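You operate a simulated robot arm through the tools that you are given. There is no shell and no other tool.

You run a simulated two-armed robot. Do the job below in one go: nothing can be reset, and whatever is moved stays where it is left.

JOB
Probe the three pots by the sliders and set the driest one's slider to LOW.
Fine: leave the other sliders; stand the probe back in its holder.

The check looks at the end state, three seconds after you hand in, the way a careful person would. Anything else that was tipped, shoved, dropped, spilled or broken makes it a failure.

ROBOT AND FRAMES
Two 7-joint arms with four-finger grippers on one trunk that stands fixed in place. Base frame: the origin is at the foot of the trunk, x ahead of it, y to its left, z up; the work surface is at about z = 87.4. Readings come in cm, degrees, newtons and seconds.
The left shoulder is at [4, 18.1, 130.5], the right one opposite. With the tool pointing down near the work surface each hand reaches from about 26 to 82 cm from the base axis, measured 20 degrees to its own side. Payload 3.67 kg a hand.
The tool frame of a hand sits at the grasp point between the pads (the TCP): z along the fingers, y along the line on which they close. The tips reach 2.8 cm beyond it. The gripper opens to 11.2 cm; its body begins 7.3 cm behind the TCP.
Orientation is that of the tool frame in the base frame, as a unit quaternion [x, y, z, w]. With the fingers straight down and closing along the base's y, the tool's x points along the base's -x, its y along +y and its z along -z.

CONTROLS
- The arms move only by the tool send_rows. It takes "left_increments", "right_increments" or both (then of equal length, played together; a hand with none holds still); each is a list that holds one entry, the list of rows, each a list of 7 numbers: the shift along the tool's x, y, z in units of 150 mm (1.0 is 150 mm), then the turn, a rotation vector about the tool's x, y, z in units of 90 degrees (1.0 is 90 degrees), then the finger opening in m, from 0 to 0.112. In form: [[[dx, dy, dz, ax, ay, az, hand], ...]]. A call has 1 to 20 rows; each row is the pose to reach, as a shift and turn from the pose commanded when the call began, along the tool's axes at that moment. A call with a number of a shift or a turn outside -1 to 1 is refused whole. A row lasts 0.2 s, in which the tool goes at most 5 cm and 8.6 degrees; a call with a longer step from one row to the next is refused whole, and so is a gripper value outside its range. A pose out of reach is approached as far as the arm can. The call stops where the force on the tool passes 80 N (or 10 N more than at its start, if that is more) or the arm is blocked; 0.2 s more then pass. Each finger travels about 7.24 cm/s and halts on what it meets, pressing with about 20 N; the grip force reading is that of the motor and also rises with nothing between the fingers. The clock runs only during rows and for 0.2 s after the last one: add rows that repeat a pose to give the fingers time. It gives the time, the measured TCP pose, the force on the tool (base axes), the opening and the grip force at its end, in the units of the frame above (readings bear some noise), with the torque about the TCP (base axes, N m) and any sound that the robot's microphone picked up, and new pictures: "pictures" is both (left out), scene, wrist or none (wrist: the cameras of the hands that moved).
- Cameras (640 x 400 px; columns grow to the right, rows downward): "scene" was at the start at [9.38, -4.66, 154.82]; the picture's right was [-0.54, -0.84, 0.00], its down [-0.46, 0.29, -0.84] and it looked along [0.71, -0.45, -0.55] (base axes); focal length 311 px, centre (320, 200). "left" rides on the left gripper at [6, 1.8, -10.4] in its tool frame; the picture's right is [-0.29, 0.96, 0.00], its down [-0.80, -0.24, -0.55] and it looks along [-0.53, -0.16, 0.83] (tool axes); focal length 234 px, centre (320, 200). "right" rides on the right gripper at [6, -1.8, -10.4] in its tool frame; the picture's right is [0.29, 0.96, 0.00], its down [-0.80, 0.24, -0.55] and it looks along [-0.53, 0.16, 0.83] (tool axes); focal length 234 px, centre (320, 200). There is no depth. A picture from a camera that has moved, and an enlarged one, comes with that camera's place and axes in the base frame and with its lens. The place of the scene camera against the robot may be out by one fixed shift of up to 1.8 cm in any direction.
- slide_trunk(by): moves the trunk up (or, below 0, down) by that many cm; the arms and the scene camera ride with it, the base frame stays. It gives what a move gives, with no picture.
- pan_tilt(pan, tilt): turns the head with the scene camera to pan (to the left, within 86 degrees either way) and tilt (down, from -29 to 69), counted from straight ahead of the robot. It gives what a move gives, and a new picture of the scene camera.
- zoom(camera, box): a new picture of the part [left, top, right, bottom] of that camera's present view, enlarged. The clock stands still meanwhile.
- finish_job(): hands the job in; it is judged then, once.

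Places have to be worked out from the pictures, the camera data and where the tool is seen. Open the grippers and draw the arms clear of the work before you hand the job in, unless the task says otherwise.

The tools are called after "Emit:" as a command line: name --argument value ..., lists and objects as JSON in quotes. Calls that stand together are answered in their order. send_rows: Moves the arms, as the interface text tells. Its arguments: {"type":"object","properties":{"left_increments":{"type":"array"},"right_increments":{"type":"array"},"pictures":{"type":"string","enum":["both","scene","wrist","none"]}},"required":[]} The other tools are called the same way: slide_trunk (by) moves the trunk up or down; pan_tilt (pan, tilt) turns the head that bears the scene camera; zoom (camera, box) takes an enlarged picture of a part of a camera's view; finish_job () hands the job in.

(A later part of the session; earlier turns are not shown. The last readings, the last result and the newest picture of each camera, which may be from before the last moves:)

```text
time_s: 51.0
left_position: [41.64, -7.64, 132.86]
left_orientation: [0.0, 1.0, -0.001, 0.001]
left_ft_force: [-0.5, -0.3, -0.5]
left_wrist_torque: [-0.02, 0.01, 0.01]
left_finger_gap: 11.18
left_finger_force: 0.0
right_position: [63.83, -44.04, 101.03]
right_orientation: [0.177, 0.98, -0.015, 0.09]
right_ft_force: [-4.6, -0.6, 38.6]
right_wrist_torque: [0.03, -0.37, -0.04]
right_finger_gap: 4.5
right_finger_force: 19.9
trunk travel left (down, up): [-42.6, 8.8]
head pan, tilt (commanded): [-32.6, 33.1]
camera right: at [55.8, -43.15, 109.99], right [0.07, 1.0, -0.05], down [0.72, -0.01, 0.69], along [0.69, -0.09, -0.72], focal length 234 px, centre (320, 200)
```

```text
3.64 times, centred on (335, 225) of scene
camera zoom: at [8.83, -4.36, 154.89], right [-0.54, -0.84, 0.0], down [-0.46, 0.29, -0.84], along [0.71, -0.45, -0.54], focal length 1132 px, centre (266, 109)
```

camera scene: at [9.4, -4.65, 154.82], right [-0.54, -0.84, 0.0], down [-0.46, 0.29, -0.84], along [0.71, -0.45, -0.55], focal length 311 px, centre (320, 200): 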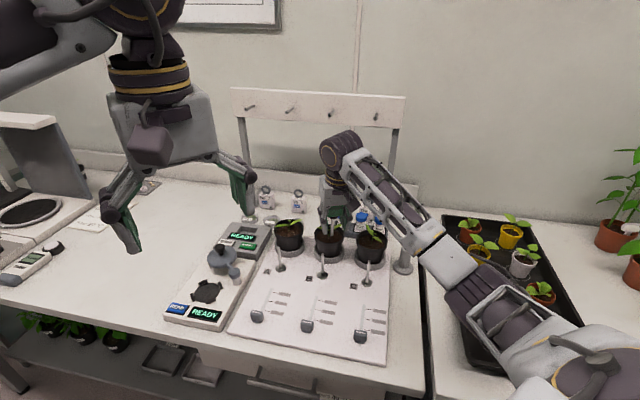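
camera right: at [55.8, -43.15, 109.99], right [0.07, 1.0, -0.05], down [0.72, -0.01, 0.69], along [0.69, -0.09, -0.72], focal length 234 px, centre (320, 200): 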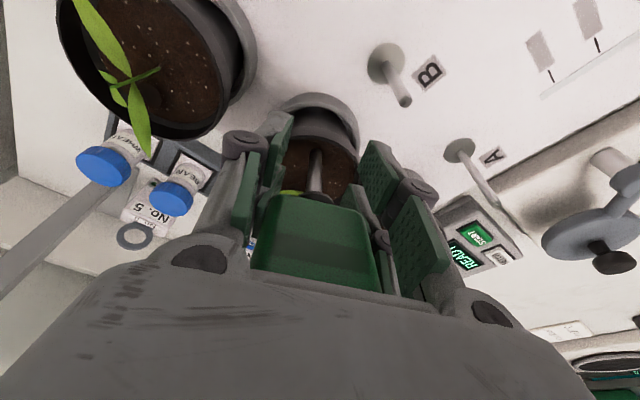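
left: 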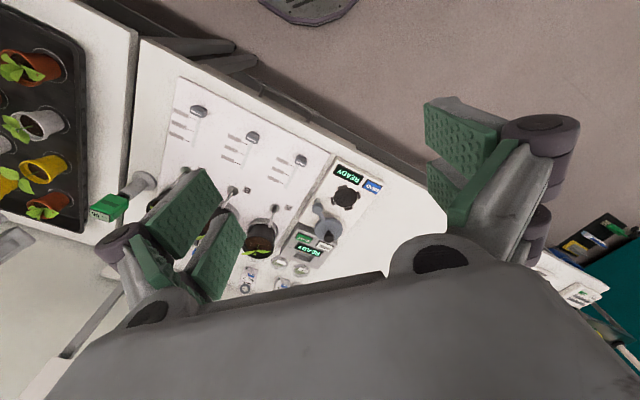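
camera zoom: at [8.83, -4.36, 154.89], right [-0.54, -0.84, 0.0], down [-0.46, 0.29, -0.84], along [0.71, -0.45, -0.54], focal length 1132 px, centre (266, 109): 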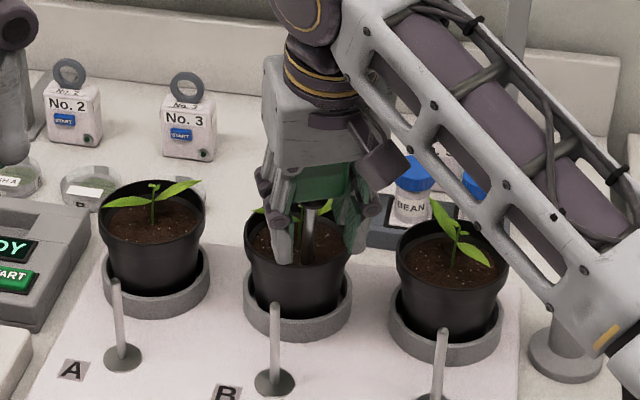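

At 38 N the soil is still rigid, so hard pushing isn't the way. I back off to light contact and hold for 4 s, listening for a sound in case the reading needs time.

Emit:
send_rows --right_increments '[[[0, 0, -0.02, 0, 0, 0, 0.02], [0, 0, -0.03, 0, 0, 0, 0.02], [0, 0, -0.04, 0, 0, 0, 0.02], [0, 0, -0.04, 0, 0, 0, 0.02], [0, 0, -0.04, 0, 0, 0, 0.02], [0, 0, -0.04, 0, 0, 0, 0.02], [0, 0, -0.04, 0, 0, 0, 0.02], [0, 0, -0.04, 0, 0, 0, 0.02], [0, 0, -0.04, 0, 0, 0, 0.02], [0, 0, -0.04, 0, 0, 0, 0.02], [0, 0, -0.04, 0, 0, 0, 0.02], [0, 0, -0.04, 0, 0, 0, 0.02], [0, 0, -0.04, 0, 0, 0, 0.02], [0, 0, -0.04, 0, 0, 0, 0.02], [0, 0, -0.04, 0, 0, 0, 0.02], [0, 0, -0.04, 0, 0, 0, 0.02], [0, 0, -0.04, 0, 0, 0, 0.02], [0, 0, -0.04, 0, 0, 0, 0.02]]]' --pictures "wrist"

Emit:
zoom --camera "right" --box '[270, 120, 370, 210]'

Emit:
zoom --camera "scene" --box '[310, 210, 360, 260]'

```text
time_s: 54.8
left_position: [41.95, -7.81, 132.5]
left_orientation: [0.001, 1.0, 0.0, 0.0]
left_ft_force: [0.0, -0.6, 0.2]
left_wrist_torque: [-0.01, 0.02, 0.02]
left_finger_gap: 11.2
left_finger_force: 0.0
right_position: [64.04, -44.09, 100.96]
right_orientation: [0.177, 0.98, -0.016, 0.087]
right_ft_force: [-3.5, 0.7, 8.7]
right_wrist_torque: [-0.01, 0.02, 0.0]
right_finger_gap: 4.37
right_finger_force: 20.4
trunk travel left (down, up): [-42.6, 8.8]
head pan, tilt (commanded): [-32.6, 33.1]
camera right: at [55.93, -43.2, 110.12], right [0.07, 1.0, -0.05], down [0.73, -0.02, 0.69], along [0.68, -0.08, -0.73], focal length 234 px, centre (320, 200)
```

right: 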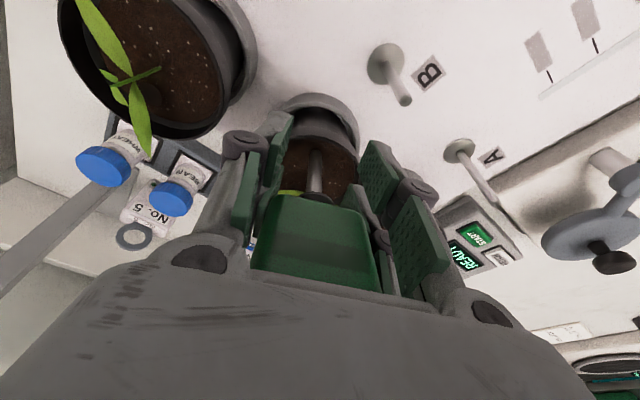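

```text
4.44 times, centred on (320, 165) of right
camera zoom: at [55.93, -43.2, 110.12], right [0.07, 1.0, -0.05], down [0.73, -0.02, 0.69], along [0.68, -0.08, -0.73], focal length 1041 px, centre (320, 356)
```

zoom: 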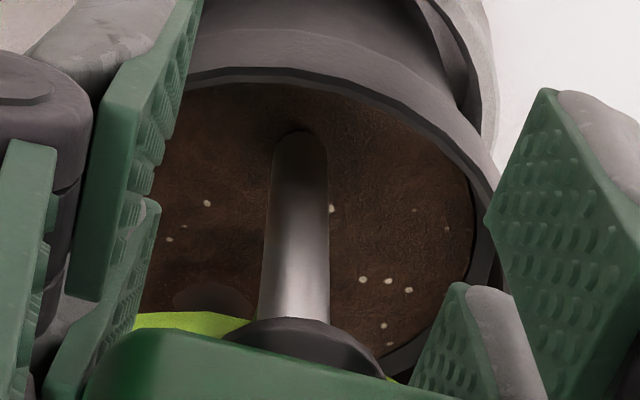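

```text
8.00 times, centred on (335, 235) of scene
camera zoom: at [9.24, -4.56, 154.84], right [-0.54, -0.84, 0.0], down [-0.46, 0.29, -0.84], along [0.71, -0.45, -0.55], focal length 2490 px, centre (200, -80)
```

zoom: 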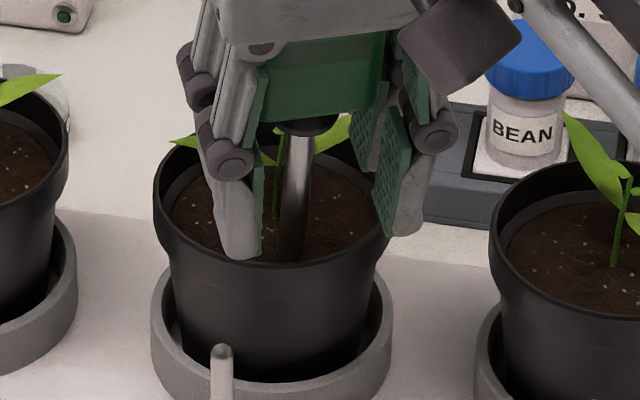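

The close-up shows a dark round hole in the soil just behind the stem, which looks like the intended probing hole, on the side hidden from the front. I raise the probe and look at the soil from above to locate the holes.

Emit:
send_rows --right_increments '[[[-0.005, 0, -0.03, 0, 0, 0, 0.02], [-0.021, 0, -0.12, 0, 0, 0, 0.02], [-0.042, 0, -0.24, 0, 0, 0, 0.02], [-0.07, 0, -0.4, 0, 0, 0, 0.02], [-0.1, 0, -0.565, 0, 0, 0, 0.02], [-0.1, 0, -0.565, 0, 0, 0, 0.02]]]' --pictures "wrist"

Emit:
zoom --camera "right" --box '[270, 70, 370, 180]'

Emit:
zoom --camera "right" --box '[130, 0, 290, 120]'

```text
time_s: 56.2
left_position: [42.11, -7.99, 132.52]
left_orientation: [0.0, 1.0, 0.0, 0.0]
left_ft_force: [0.4, 0.2, 0.5]
left_wrist_torque: [0.0, 0.01, 0.02]
left_finger_gap: 11.19
left_finger_force: 0.0
right_position: [64.01, -44.2, 109.56]
right_orientation: [0.177, 0.98, -0.016, 0.085]
right_ft_force: [-0.2, 0.0, -2.4]
right_wrist_torque: [0.01, 0.0, 0.01]
right_finger_gap: 4.36
right_finger_force: 20.3
trunk travel left (down, up): [-42.6, 8.8]
head pan, tilt (commanded): [-32.6, 33.1]
camera right: at [56.06, -43.26, 118.65], right [0.07, 1.0, -0.05], down [0.73, -0.02, 0.68], along [0.68, -0.08, -0.73], focal length 234 px, centre (320, 200)
```

right: 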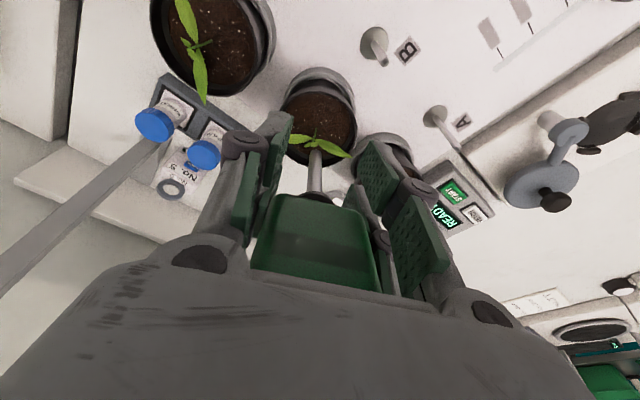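

```text
3.64 times, centred on (320, 125) of right
camera zoom: at [56.06, -43.26, 118.65], right [0.07, 1.0, -0.05], down [0.73, -0.02, 0.68], along [0.68, -0.08, -0.73], focal length 852 px, centre (320, 473)
```

zoom: 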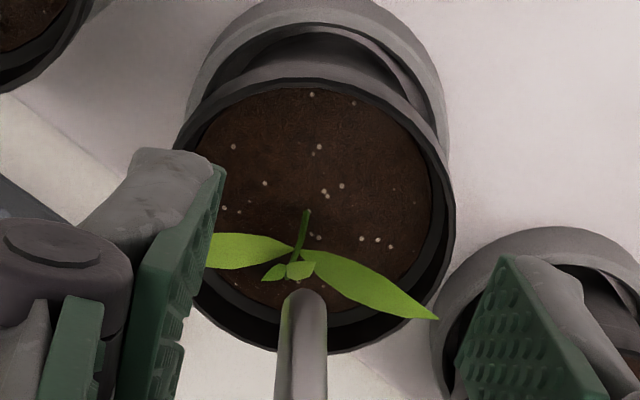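

```text
3.33 times, centred on (210, 60) of right
camera zoom: at [56.06, -43.26, 118.65], right [0.07, 1.0, -0.05], down [0.73, -0.02, 0.68], along [0.68, -0.08, -0.73], focal length 781 px, centre (687, 667)
```

zoom: 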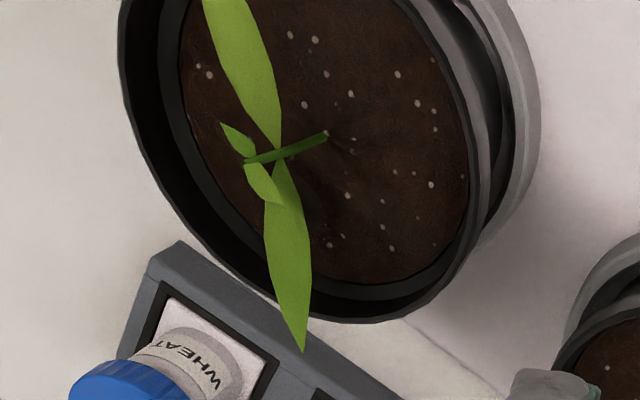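

On a closer look that dark patch was only the leaf's shadow; the soil has no hole. I look at the panel markings and the probe body at higher zoom for a clue.

Emit:
zoom --camera "right" --box '[470, 0, 560, 70]'

Emit:
zoom --camera "scene" --box '[260, 285, 300, 320]'

Emit:
zoom --camera "scene" --box '[360, 300, 390, 330]'

Emit:
zoom --camera "right" --box '[240, 180, 400, 300]'

Emit:
zoom --camera "scene" --box '[350, 240, 380, 290]'

```text
5.71 times, centred on (515, 35) of right
camera zoom: at [56.06, -43.26, 118.65], right [0.07, 1.0, -0.05], down [0.73, -0.02, 0.68], along [0.68, -0.08, -0.73], focal length 1338 px, centre (-794, 1143)
```

zoom: 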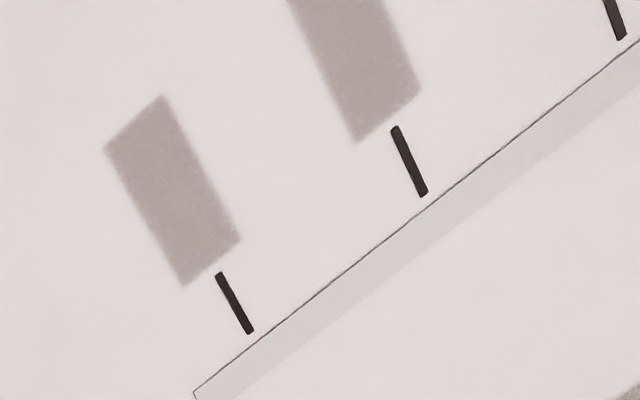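

```text
11.43 times, centred on (280, 302) of scene
camera zoom: at [9.42, -4.69, 154.82], right [-0.54, -0.84, 0.0], down [-0.46, 0.29, -0.84], along [0.71, -0.45, -0.55], focal length 3557 px, centre (777, -971)
```

zoom: 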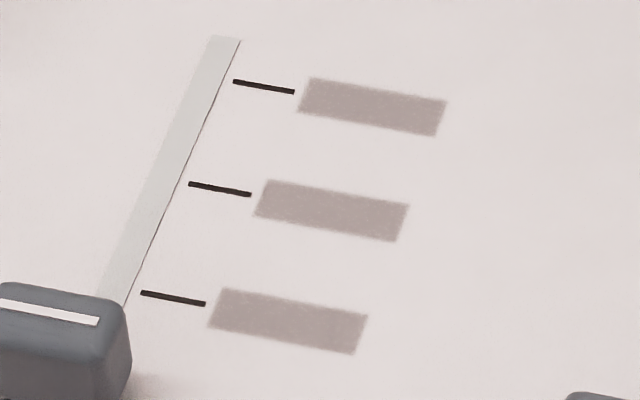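

```text
13.33 times, centred on (375, 315) of scene
camera zoom: at [9.42, -4.69, 154.82], right [-0.54, -0.84, 0.0], down [-0.46, 0.29, -0.84], along [0.71, -0.45, -0.55], focal length 4150 px, centre (-413, -1333)
```

zoom: 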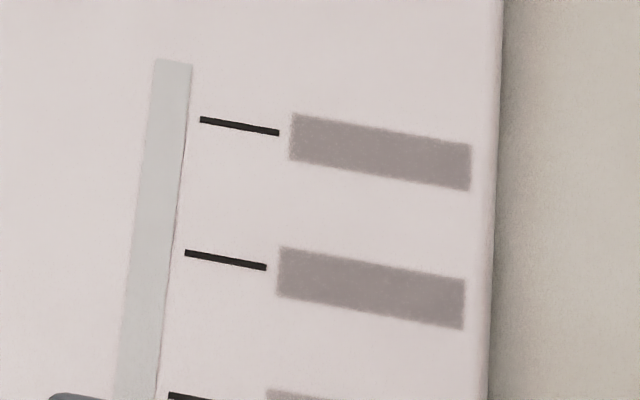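

```text
3.33 times, centred on (320, 240) of right
camera zoom: at [56.06, -43.26, 118.65], right [0.07, 1.0, -0.05], down [0.73, -0.02, 0.68], along [0.68, -0.08, -0.73], focal length 781 px, centre (320, 67)
```

zoom: 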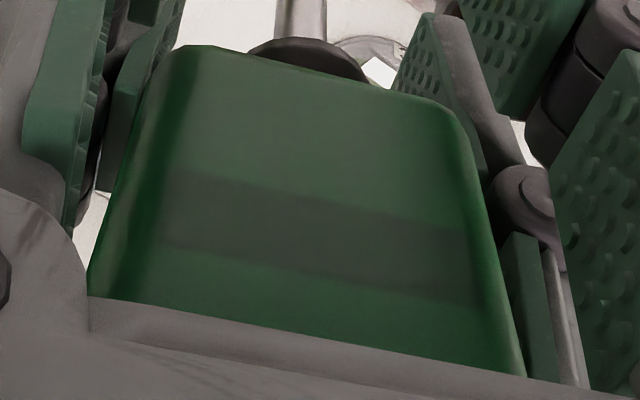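

```text
8.00 times, centred on (365, 265) of scene
camera zoom: at [9.42, -4.69, 154.82], right [-0.54, -0.84, 0.0], down [-0.46, 0.29, -0.84], along [0.71, -0.45, -0.55], focal length 2490 px, centre (-40, -320)
```

zoom: 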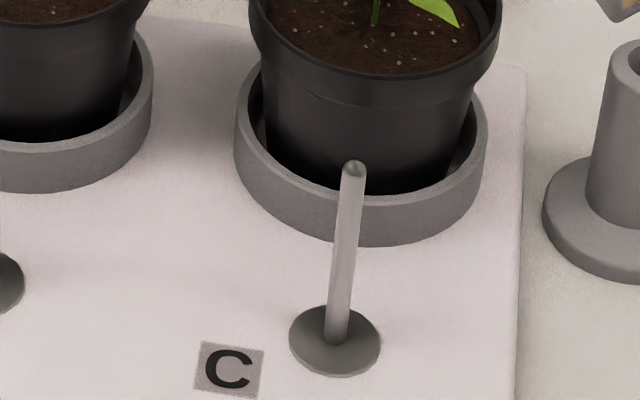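

I'm not getting anywhere by pressing, so I take the probe back to its holder and will then inspect the pots and labels up close with an empty hand. First I move back over pot C to the holder side.

Emit:
send_rows --right_increments '[[[0.028, -0.074, -0.002, 0.007, 0.0043, 0.045, 0.02], [0.055, -0.148, -0.003, 0.014, 0.0085, 0.09, 0.02], [0.083, -0.222, -0.005, 0.021, 0.0128, 0.135, 0.02], [0.111, -0.296, -0.006, 0.028, 0.0171, 0.18, 0.02], [0.139, -0.37, -0.008, 0.035, 0.0213, 0.224, 0.02], [0.1663, -0.4433, -0.009, 0.0419, 0.0256, 0.269, 0.02], [0.1663, -0.4433, -0.009, 0.0419, 0.0256, 0.269, 0.02]]]' --pictures "none"

Emit:
send_rows --right_increments '[[[0, -0.1, 0, 0, 0, 0, 0.02], [0, -0.22, 0, 0, 0, 0, 0.02], [0, -0.36, 0, 0, 0, 0, 0.02], [0, -0.5, 0, 0, 0, 0, 0.02], [0, -0.64, 0, 0, 0, 0, 0.02], [0, -0.78, 0, 0, 0, 0, 0.02], [0, -0.9, 0, 0, 0, 0, 0.02], [0, -0.9, 0.1, 0, 0, 0, 0.02], [0, -0.9, 0.2, 0, 0, 0, 0.02], [0, -0.9, 0.297, 0, 0, 0, 0.02], [0, -0.9, 0.297, 0, 0, 0, 0.02]]]' --pictures "wrist"

Emit:
zoom --camera "right" --box '[270, 70, 370, 180]'

Emit:
zoom --camera "scene" --box '[370, 190, 450, 280]'

```text
time_s: 57.8
left_position: [42.17, -7.85, 132.53]
left_orientation: [0.0, 1.0, 0.0, -0.001]
left_ft_force: [-0.1, 0.5, 0.2]
left_wrist_torque: [0.0, 0.0, 0.03]
left_finger_gap: 11.18
left_finger_force: 0.1
right_position: [59.32, -49.59, 109.12]
right_orientation: [0.382, 0.922, -0.026, 0.062]
right_ft_force: [0.0, -0.4, -0.5]
right_wrist_torque: [-0.03, 0.02, 0.02]
right_finger_gap: 4.34
right_finger_force: 20.1
trunk travel left (down, up): [-42.6, 8.8]
head pan, tilt (commanded): [-32.6, 33.1]
```

```text
time_s: 60.2
left_position: [42.08, -7.84, 132.49]
left_orientation: [0.0, 1.0, 0.0, 0.0]
left_ft_force: [-0.6, 0.4, 0.0]
left_wrist_torque: [0.04, -0.01, 0.03]
left_finger_gap: 11.21
left_finger_force: 0.1
right_position: [50.3, -59.62, 104.72]
right_orientation: [0.382, 0.922, -0.026, 0.062]
right_ft_force: [1.0, 0.5, -0.9]
right_wrist_torque: [0.03, -0.01, 0.0]
right_finger_gap: 4.35
right_finger_force: 20.0
trunk travel left (down, up): [-42.6, 8.8]
head pan, tilt (commanded): [-32.6, 33.1]
camera right: at [43.69, -55.7, 114.2], right [0.48, 0.88, -0.04], down [0.68, -0.34, 0.66], along [0.56, -0.34, -0.75], focal length 234 px, centre (320, 200)
```

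right: 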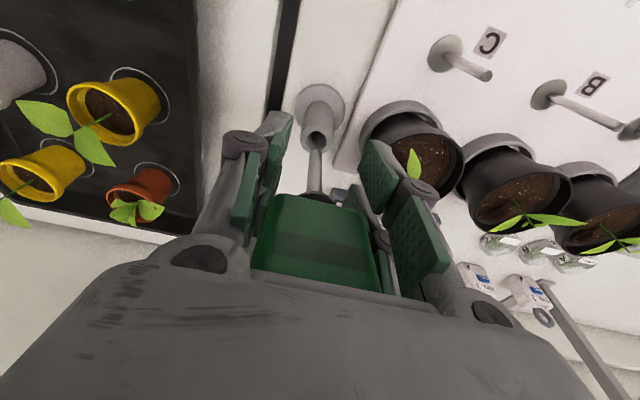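

```text
3.64 times, centred on (320, 125) of right
camera zoom: at [43.69, -55.7, 114.2], right [0.48, 0.88, -0.04], down [0.68, -0.34, 0.66], along [0.56, -0.34, -0.75], focal length 852 px, centre (320, 473)
```

zoom: 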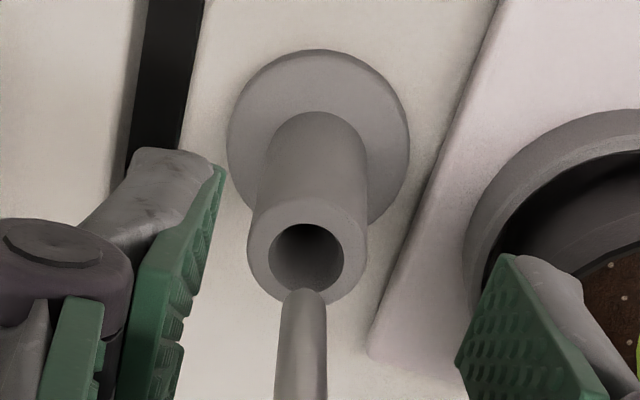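

```text
4.44 times, centred on (410, 235) of scene
camera zoom: at [9.41, -4.66, 154.82], right [-0.54, -0.84, 0.0], down [-0.46, 0.29, -0.84], along [0.71, -0.45, -0.55], focal length 1383 px, centre (-80, 44)
```

zoom: 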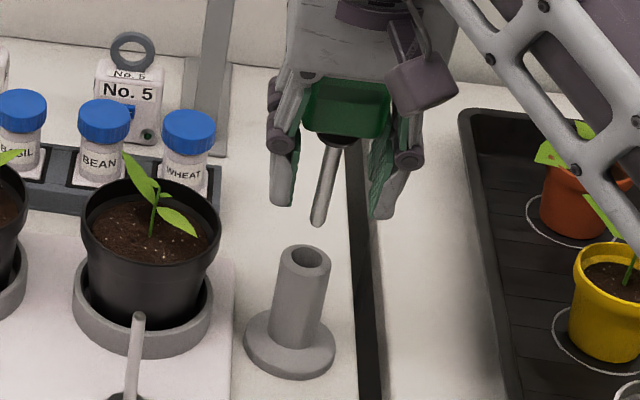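

The tip is aligned with the bore. I insert along the axis to just short of the seat.

Emit:
send_rows --right_increments '[[[0, 0, 0.08, 0, 0, 0, 0.02], [0, 0, 0.16, 0, 0, 0, 0.02], [0, 0, 0.26, 0, 0, 0, 0.02], [0, 0, 0.36, 0, 0, 0, 0.02], [0, 0, 0.46, 0, 0, 0, 0.02], [0, 0, 0.56, 0, 0, 0, 0.02], [0, 0, 0.64, 0, 0, 0, 0.02], [0, 0, 0.68, 0, 0, 0, 0.02]]]' --pictures "wrist"

```text
time_s: 62.0
left_position: [42.18, -7.87, 132.51]
left_orientation: [0.0, 1.0, 0.0, 0.0]
left_ft_force: [1.0, 0.1, 0.0]
left_wrist_torque: [-0.01, 0.03, 0.0]
left_finger_gap: 11.2
left_finger_force: 0.0
right_position: [51.13, -60.37, 94.79]
right_orientation: [0.382, 0.922, -0.026, 0.061]
right_ft_force: [-3.1, 6.4, 1.3]
right_wrist_torque: [0.42, 0.24, 0.04]
right_finger_gap: 4.39
right_finger_force: 19.3
trunk travel left (down, up): [-42.6, 8.8]
head pan, tilt (commanded): [-32.6, 33.1]
camera right: at [44.59, -56.57, 104.13], right [0.47, 0.88, -0.04], down [0.68, -0.34, 0.66], along [0.56, -0.34, -0.75], focal length 234 px, centre (320, 200)
```

right: 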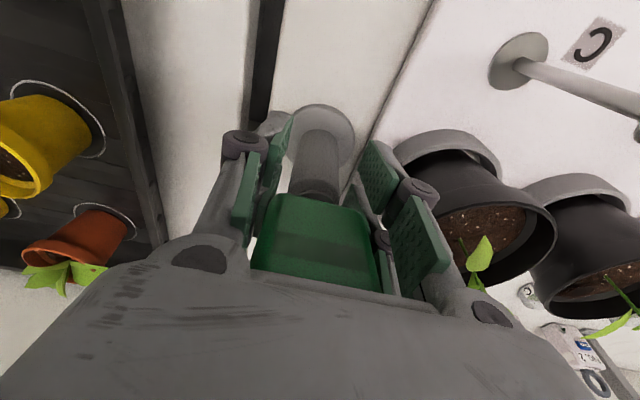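

Slight side load on the bore; the probe is nearly seated. I ease over a little, open the fingers, and rise.

Emit:
send_rows --right_increments '[[[0.008, 0.002, 0.008, 0, 0, 0, 0.02], [0.008, 0.002, 0.01, 0, 0, 0, 0.05], [0.008, 0.002, 0.01, 0, 0, 0, 0.062], [0.008, 0.002, 0, 0, 0, 0, 0.062], [0.008, 0.002, -0.06, 0, 0, 0, 0.062], [0.008, 0.002, -0.16, 0, 0, 0, 0.062], [0.008, 0.002, -0.28, 0, 0, 0, 0.062], [0.008, 0.002, -0.28, 0, 0, 0, 0.062]]]'

Emit:
zoom --camera "right" --box '[200, 90, 440, 270]'

Emit:
zoom --camera "scene" --box '[370, 190, 450, 280]'

```text
time_s: 63.8
left_position: [42.18, -8.12, 132.59]
left_orientation: [0.0, 1.0, -0.001, 0.0]
left_ft_force: [-0.5, 0.0, 0.1]
left_wrist_torque: [-0.04, 0.0, 0.02]
left_finger_gap: 11.2
left_finger_force: 0.0
right_position: [50.58, -59.91, 98.82]
right_orientation: [0.382, 0.922, -0.026, 0.062]
right_ft_force: [0.1, -0.5, 0.3]
right_wrist_torque: [-0.01, -0.01, -0.03]
right_finger_gap: 6.21
right_finger_force: 0.1
trunk travel left (down, up): [-42.6, 8.8]
head pan, tilt (commanded): [-32.6, 33.1]
camera scene: at [9.38, -4.66, 154.82], right [-0.54, -0.84, 0.0], down [-0.46, 0.29, -0.84], along [0.71, -0.45, -0.55], focal length 311 px, centre (320, 200)
camera right: at [44.16, -56.21, 108.28], right [0.48, 0.88, -0.04], down [0.68, -0.34, 0.66], along [0.56, -0.34, -0.75], focal length 234 px, centre (320, 200)
```

scene: 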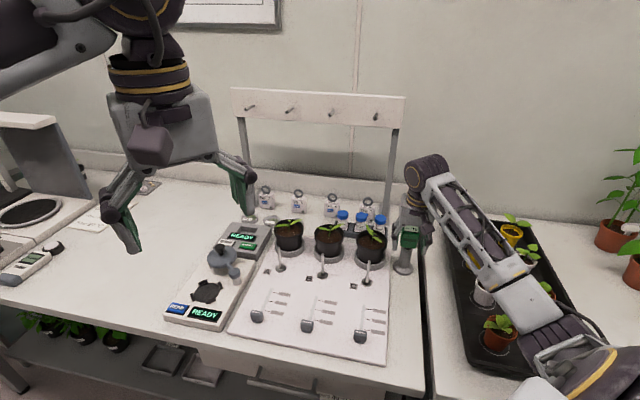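
right: 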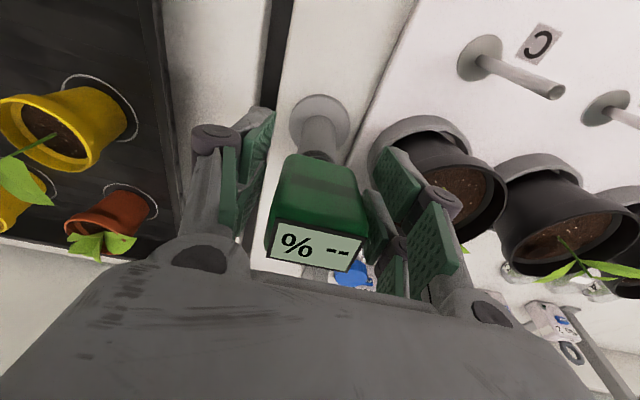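

```text
2.22 times, centred on (320, 180) of right
camera zoom: at [44.16, -56.21, 108.28], right [0.48, 0.88, -0.04], down [0.68, -0.34, 0.66], along [0.56, -0.34, -0.75], focal length 520 px, centre (320, 244)
```

zoom: 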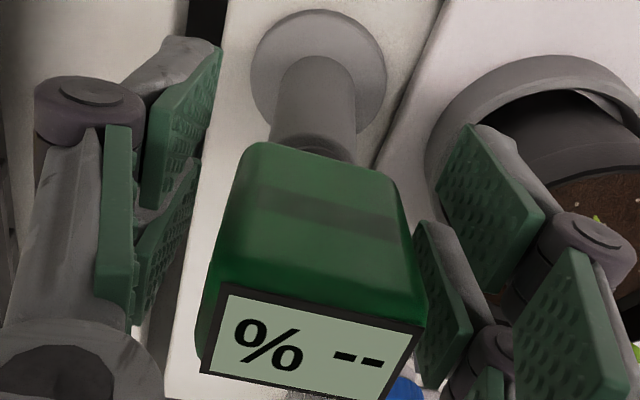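

```text
4.44 times, centred on (410, 235) of scene
camera zoom: at [9.38, -4.66, 154.82], right [-0.54, -0.84, 0.0], down [-0.46, 0.29, -0.84], along [0.71, -0.45, -0.55], focal length 1383 px, centre (-80, 44)
```

zoom: 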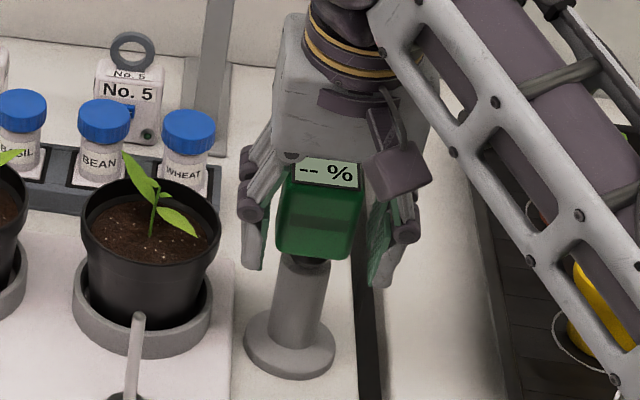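

The probe stands in its holder again. I raise the empty hand and move it, tilted back so its camera looks straight down, over pot C to inspect the soil closely.

Emit:
send_rows --right_increments '[[[0, 0, -0.1, 0, 0, 0, 0.062], [0, 0, -0.25, 0, 0, 0, 0.062], [0, 0, -0.4, 0, 0, 0, 0.062], [0, 0, -0.533, 0, 0, 0, 0.062], [0, 0, -0.533, 0, 0, 0, 0.062]]]' --pictures "none"

Emit:
send_rows --right_increments '[[[-0.05, 0.1, -0.02, 0, 0.044, 0, 0.07], [-0.1, 0.22, -0.03, 0, 0.088, 0, 0.08], [-0.15, 0.34, -0.05, 0, 0.132, 0, 0.09], [-0.2, 0.46, -0.06, 0, 0.176, 0, 0.1], [-0.25, 0.57, -0.08, 0, 0.22, 0, 0.112], [-0.3, 0.68, -0.09, 0, 0.264, 0, 0.112], [-0.347, 0.787, -0.108, 0, 0.308, 0, 0.112], [-0.347, 0.787, -0.108, 0, 0.308, 0, 0.112]]]'

Emit:
zoom --camera "right" --box '[230, 60, 420, 220]'

```text
time_s: 65.0
left_position: [42.22, -8.09, 132.65]
left_orientation: [-0.001, 1.0, 0.0, 0.0]
left_ft_force: [1.0, -0.4, 0.3]
left_wrist_torque: [0.02, 0.01, 0.02]
left_finger_gap: 11.21
left_finger_force: 0.0
right_position: [49.87, -59.32, 106.84]
right_orientation: [0.382, 0.922, -0.025, 0.062]
right_ft_force: [0.2, 0.3, -0.9]
right_wrist_torque: [0.0, 0.01, -0.01]
right_finger_gap: 6.2
right_finger_force: 0.0
trunk travel left (down, up): [-42.6, 8.8]
head pan, tilt (commanded): [-32.6, 33.1]
```

```text
time_s: 66.8
left_position: [42.09, -8.09, 132.61]
left_orientation: [0.0, 1.0, 0.0, 0.0]
left_ft_force: [-0.7, 0.6, 0.0]
left_wrist_torque: [0.01, -0.05, 0.03]
left_finger_gap: 11.21
left_finger_force: 0.0
right_position: [61.76, -54.43, 109.12]
right_orientation: [0.377, 0.91, 0.067, -0.161]
right_ft_force: [0.0, 0.3, 0.7]
right_wrist_torque: [0.0, -0.07, 0.0]
right_finger_gap: 11.18
right_finger_force: 0.0
trunk travel left (down, up): [-42.6, 8.8]
head pan, tilt (commanded): [-32.6, 33.1]
camera scene: at [9.32, -4.71, 154.83], right [-0.54, -0.84, 0.0], down [-0.46, 0.29, -0.84], along [0.71, -0.45, -0.55], focal length 311 px, centre (320, 200)
camera right: at [58.96, -54.29, 120.82], right [0.49, 0.87, 0.1], down [0.83, -0.49, 0.25], along [0.26, -0.04, -0.96], focal length 234 px, centre (320, 200)
```

scene: 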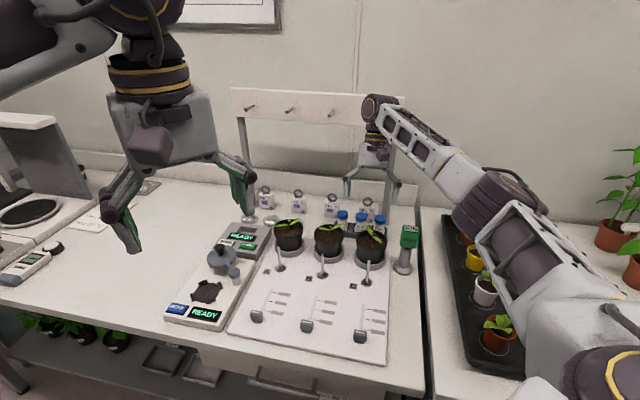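
right: 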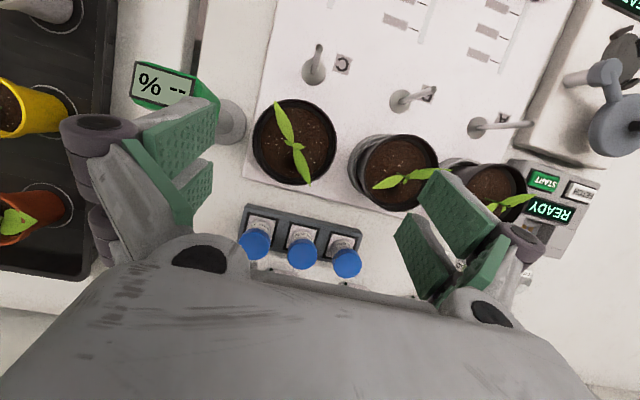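

```text
2.50 times, centred on (325, 140) of right
camera zoom: at [58.96, -54.29, 120.82], right [0.49, 0.87, 0.1], down [0.83, -0.49, 0.25], along [0.26, -0.04, -0.96], focal length 585 px, centre (308, 350)
```

zoom: 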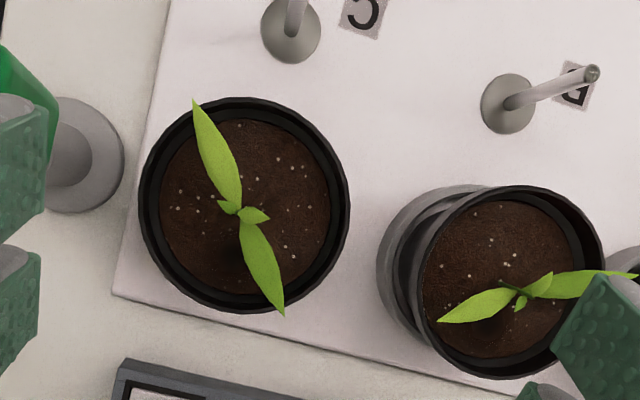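

Now I have a straight-down view of pots C and B. I zoom in tightly on each soil surface.

Emit:
zoom --camera "right" --box '[250, 95, 340, 190]'

Emit:
zoom --camera "right" --box '[350, 125, 440, 215]'

Emit:
zoom --camera "right" --box '[440, 150, 540, 230]'

Emit:
zoom --camera "right" --box '[380, 0, 520, 70]'

```text
4.21 times, centred on (295, 142) of right
camera zoom: at [58.96, -54.29, 120.82], right [0.49, 0.87, 0.1], down [0.83, -0.49, 0.25], along [0.26, -0.04, -0.96], focal length 986 px, centre (425, 442)
```

zoom: 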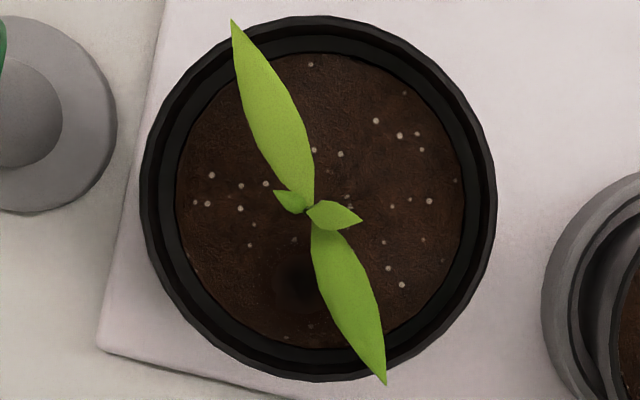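

```text
4.44 times, centred on (395, 170) of right
camera zoom: at [58.96, -54.29, 120.82], right [0.49, 0.87, 0.1], down [0.83, -0.49, 0.25], along [0.26, -0.04, -0.96], focal length 1041 px, centre (-13, 333)
```

zoom: 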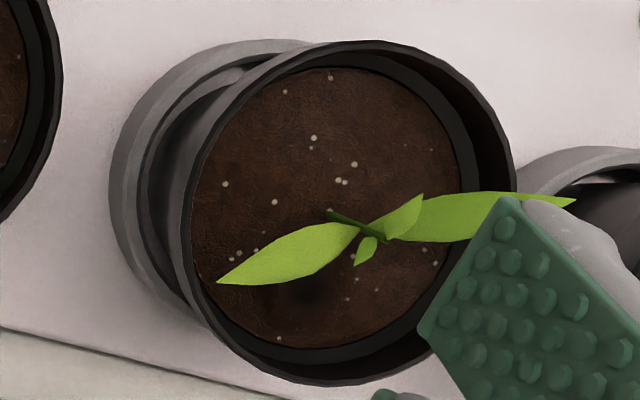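

```text
5.00 times, centred on (490, 190) of right
camera zoom: at [58.96, -54.29, 120.82], right [0.49, 0.87, 0.1], down [0.83, -0.49, 0.25], along [0.26, -0.04, -0.96], focal length 1171 px, centre (-530, 250)
```

zoom: 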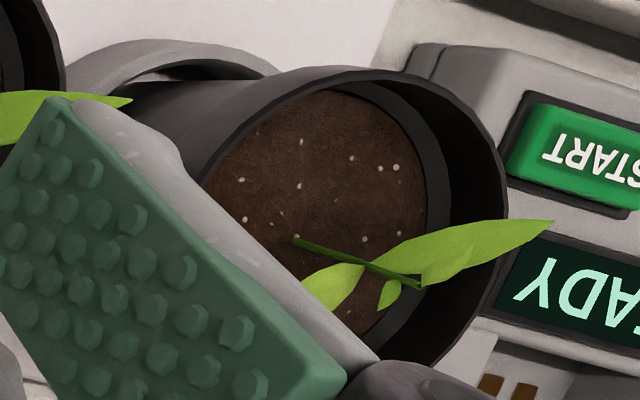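

```text
4.57 times, centred on (450, 35) of right
camera zoom: at [58.96, -54.29, 120.82], right [0.49, 0.87, 0.1], down [0.83, -0.49, 0.25], along [0.26, -0.04, -0.96], focal length 1070 px, centre (-274, 954)
```

zoom: 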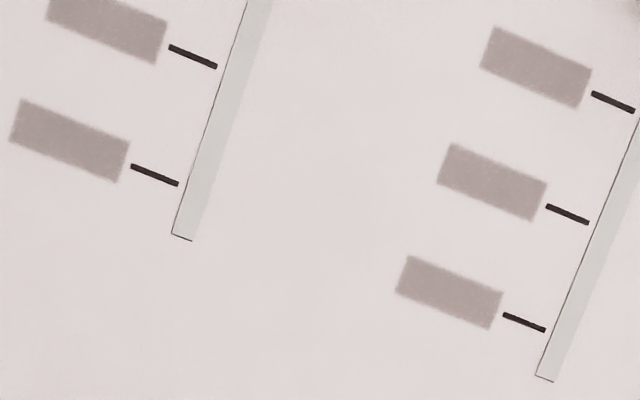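

Both pots show a dark round spot in the soil behind the plant at the same relative place, so it is a real probing hole after all. I zoom in on those.

Emit:
zoom --camera "right" --box '[270, 145, 310, 180]'

Emit:
zoom --camera "right" --box '[370, 175, 415, 210]'

```text
11.43 times, centred on (290, 162) of right
camera zoom: at [58.96, -54.29, 120.82], right [0.49, 0.87, 0.1], down [0.83, -0.49, 0.25], along [0.26, -0.04, -0.96], focal length 2676 px, centre (663, 629)
```

zoom: 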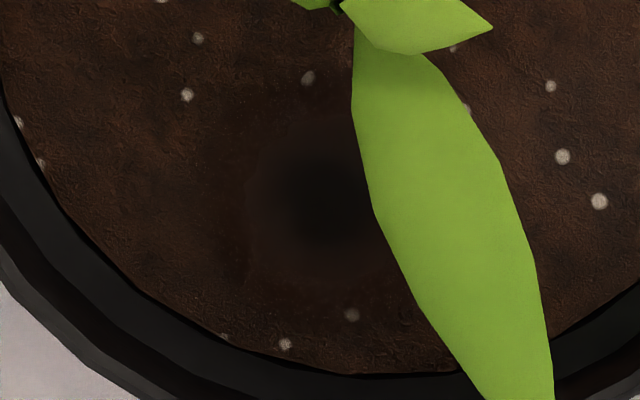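

```text
11.43 times, centred on (392, 192) of right
camera zoom: at [58.96, -54.29, 120.82], right [0.49, 0.87, 0.1], down [0.83, -0.49, 0.25], along [0.26, -0.04, -0.96], focal length 2676 px, centre (-509, 286)
```

zoom: 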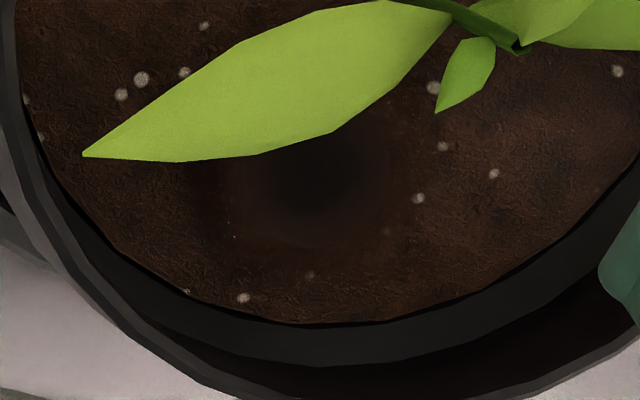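

Each pot has a dark hole about 2.2 cm behind its centre. I'll regrip the probe near its top, display visible, and put the spike into those holes; I move back above the holder, aligned with the probe's slight lean.

Emit:
send_rows --right_increments '[[[0.035, -0.097, 0.003, 0, -0.0385, 0, 0.105], [0.071, -0.195, 0.006, 0, -0.077, 0, 0.098], [0.106, -0.292, 0.008, 0, -0.1155, 0, 0.09], [0.142, -0.389, 0.011, 0, -0.154, 0, 0.082], [0.177, -0.486, 0.014, 0, -0.1925, 0, 0.074], [0.212, -0.584, 0.017, 0, -0.231, 0, 0.074], [0.248, -0.681, 0.019, 0, -0.2695, 0, 0.074], [0.283, -0.778, 0.022, 0, -0.308, 0, 0.074], [0.283, -0.778, 0.022, 0, -0.308, 0, 0.074]]]' --pictures "wrist"

Emit:
zoom --camera "right" --box '[260, 80, 380, 190]'

```text
time_s: 68.8
left_position: [42.25, -7.92, 132.49]
left_orientation: [-0.001, 1.0, 0.0, 0.0]
left_ft_force: [-0.6, 0.9, 0.4]
left_wrist_torque: [0.04, -0.01, -0.02]
left_finger_gap: 11.2
left_finger_force: 0.1
right_position: [50.76, -59.67, 110.26]
right_orientation: [0.382, 0.922, -0.025, 0.062]
right_ft_force: [0.0, 0.2, 0.0]
right_wrist_torque: [0.02, 0.03, -0.02]
right_finger_gap: 7.4
right_finger_force: 0.0
trunk travel left (down, up): [-42.6, 8.8]
head pan, tilt (commanded): [-32.6, 33.1]
camera right: at [44.17, -55.89, 119.68], right [0.47, 0.88, -0.04], down [0.68, -0.34, 0.66], along [0.56, -0.34, -0.75], focal length 234 px, centre (320, 200)
```

right: 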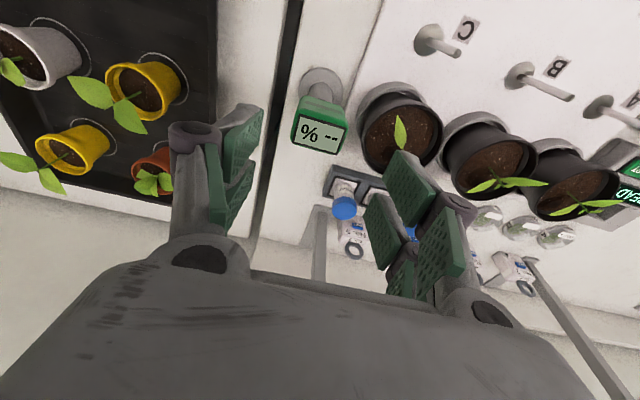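

```text
3.64 times, centred on (320, 135) of right
camera zoom: at [44.17, -55.89, 119.68], right [0.47, 0.88, -0.04], down [0.68, -0.34, 0.66], along [0.56, -0.34, -0.75], focal length 852 px, centre (320, 436)
```

zoom: 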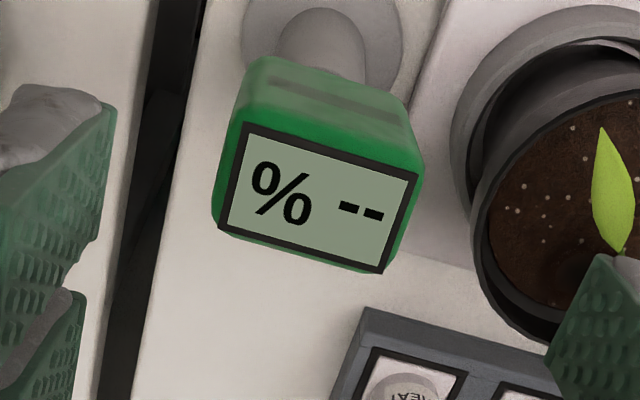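

The probe is centred under the hand. I descend along its axis and close on the upper part of the body.

Emit:
send_rows --right_increments '[[[0, -0.003, 0.1, 0, 0, 0, 0.074], [0, -0.006, 0.22, 0, 0, 0, 0.074], [0, -0.006, 0.34, 0, 0, 0, 0.074], [0, -0.006, 0.46, 0, 0, 0, 0.074], [0, -0.006, 0.57, 0, 0, 0, 0.074], [0, -0.006, 0.64, 0, 0, 0, 0.074], [0, -0.006, 0.667, 0, 0, 0, 0.074], [0, -0.006, 0.667, 0, 0, 0, 0.06], [0, -0.006, 0.667, 0, 0, 0, 0.04], [0, -0.006, 0.667, 0, 0, 0, 0.02], [0, -0.006, 0.667, 0, 0, 0, 0.02]]]' --pictures "wrist"

Emit:
zoom --camera "right" --box '[200, 90, 440, 270]'

```text
time_s: 71.2
left_position: [42.22, -7.89, 132.59]
left_orientation: [-0.001, 1.0, 0.0, 0.0]
left_ft_force: [-0.4, -1.2, 0.1]
left_wrist_torque: [0.01, -0.02, -0.03]
left_finger_gap: 11.23
left_finger_force: 0.1
right_position: [51.54, -60.67, 100.32]
right_orientation: [0.382, 0.922, -0.025, 0.062]
right_ft_force: [0.3, -1.1, 0.8]
right_wrist_torque: [-0.08, -0.07, 0.01]
right_finger_gap: 4.58
right_finger_force: 20.2
trunk travel left (down, up): [-42.6, 8.8]
head pan, tilt (commanded): [-32.6, 33.1]
camera right: at [44.94, -56.94, 109.72], right [0.48, 0.88, -0.04], down [0.68, -0.34, 0.66], along [0.56, -0.34, -0.75], focal length 234 px, centre (320, 200)
```

right: 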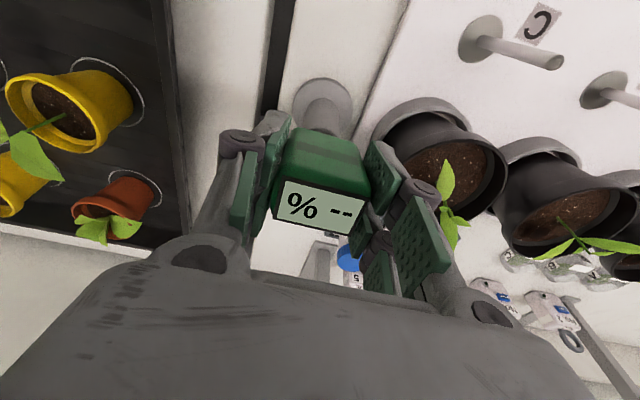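

```text
2.22 times, centred on (320, 180) of right
camera zoom: at [44.94, -56.94, 109.72], right [0.48, 0.88, -0.04], down [0.68, -0.34, 0.66], along [0.56, -0.34, -0.75], focal length 520 px, centre (320, 244)
```

zoom: 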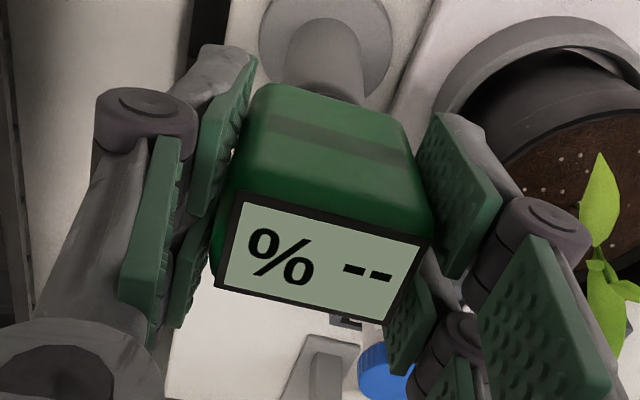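

Gripped squarely with the display visible. I lift out along the axis, well above leaf height.

Emit:
send_rows --right_increments '[[[0, 0, -0.05, 0, 0, 0, 0.02], [0, 0, -0.12, 0, 0, 0, 0.02], [0, 0, -0.22, 0, 0, 0, 0.02], [0, 0, -0.34, 0, 0, 0, 0.02], [0, 0, -0.46, 0, 0, 0, 0.02], [0, 0, -0.58, 0, 0, 0, 0.02], [0, 0, -0.7, 0, 0, 0, 0.02], [0, 0, -0.82, 0, 0, 0, 0.02], [0, 0, -0.933, 0, 0, 0, 0.02], [0, 0, -0.933, 0, 0.0428, 0, 0.02], [0, 0, -0.933, 0, 0.0856, 0, 0.02], [0, 0, -0.933, 0, 0.0856, 0, 0.02]]]'

Emit:
zoom --camera "right" --box '[270, 60, 370, 160]'

Emit:
zoom --camera "scene" --box '[370, 130, 450, 270]'

```text
time_s: 73.8
left_position: [42.06, -7.93, 132.54]
left_orientation: [-0.001, 1.0, 0.0, 0.0]
left_ft_force: [-0.1, 0.0, 0.0]
left_wrist_torque: [0.02, -0.04, -0.01]
left_finger_gap: 11.19
left_finger_force: 0.0
right_position: [50.1, -59.37, 114.22]
right_orientation: [0.383, 0.924, -0.001, 0.001]
right_ft_force: [-0.7, 0.2, 0.1]
right_wrist_torque: [-0.03, -0.01, 0.04]
right_finger_gap: 4.57
right_finger_force: 19.9
trunk travel left (down, up): [-42.6, 8.8]
head pan, tilt (commanded): [-32.6, 33.1]
camera scene: at [9.32, -4.64, 154.83], right [-0.54, -0.84, 0.0], down [-0.46, 0.29, -0.84], along [0.71, -0.45, -0.55], focal length 311 px, centre (320, 200)
camera right: at [44.55, -56.52, 124.51], right [0.47, 0.88, 0.0], down [0.73, -0.39, 0.55], along [0.49, -0.26, -0.83], focal length 234 px, centre (320, 200)
```

scene: 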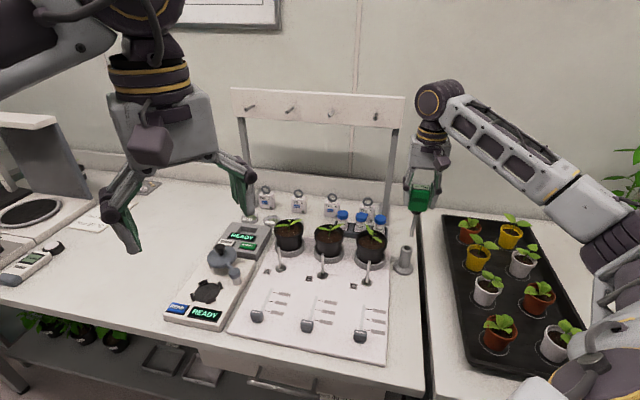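
right: 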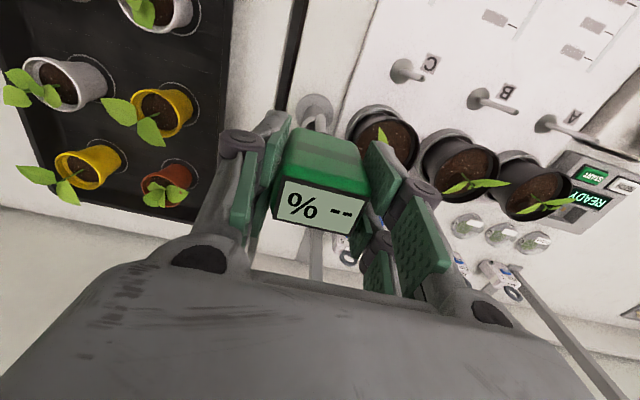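

```text
4.00 times, centred on (320, 110) of right
camera zoom: at [44.55, -56.52, 124.51], right [0.47, 0.88, 0.0], down [0.73, -0.39, 0.55], along [0.49, -0.26, -0.83], focal length 937 px, centre (320, 560)
```

zoom: 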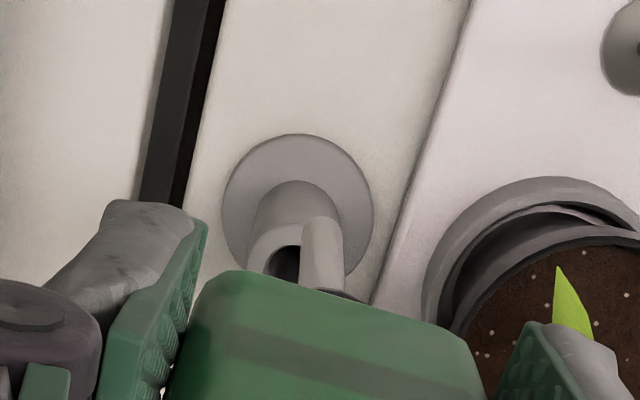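

```text
2.86 times, centred on (410, 200) of scene
camera zoom: at [9.32, -4.64, 154.83], right [-0.54, -0.84, 0.0], down [-0.46, 0.29, -0.84], along [0.71, -0.45, -0.55], focal length 889 px, centre (63, 200)
```

zoom: 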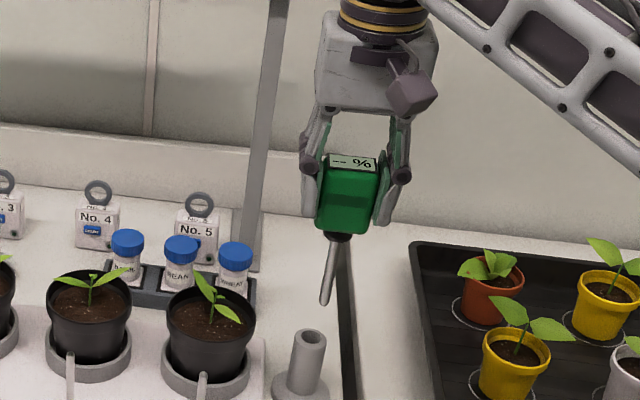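

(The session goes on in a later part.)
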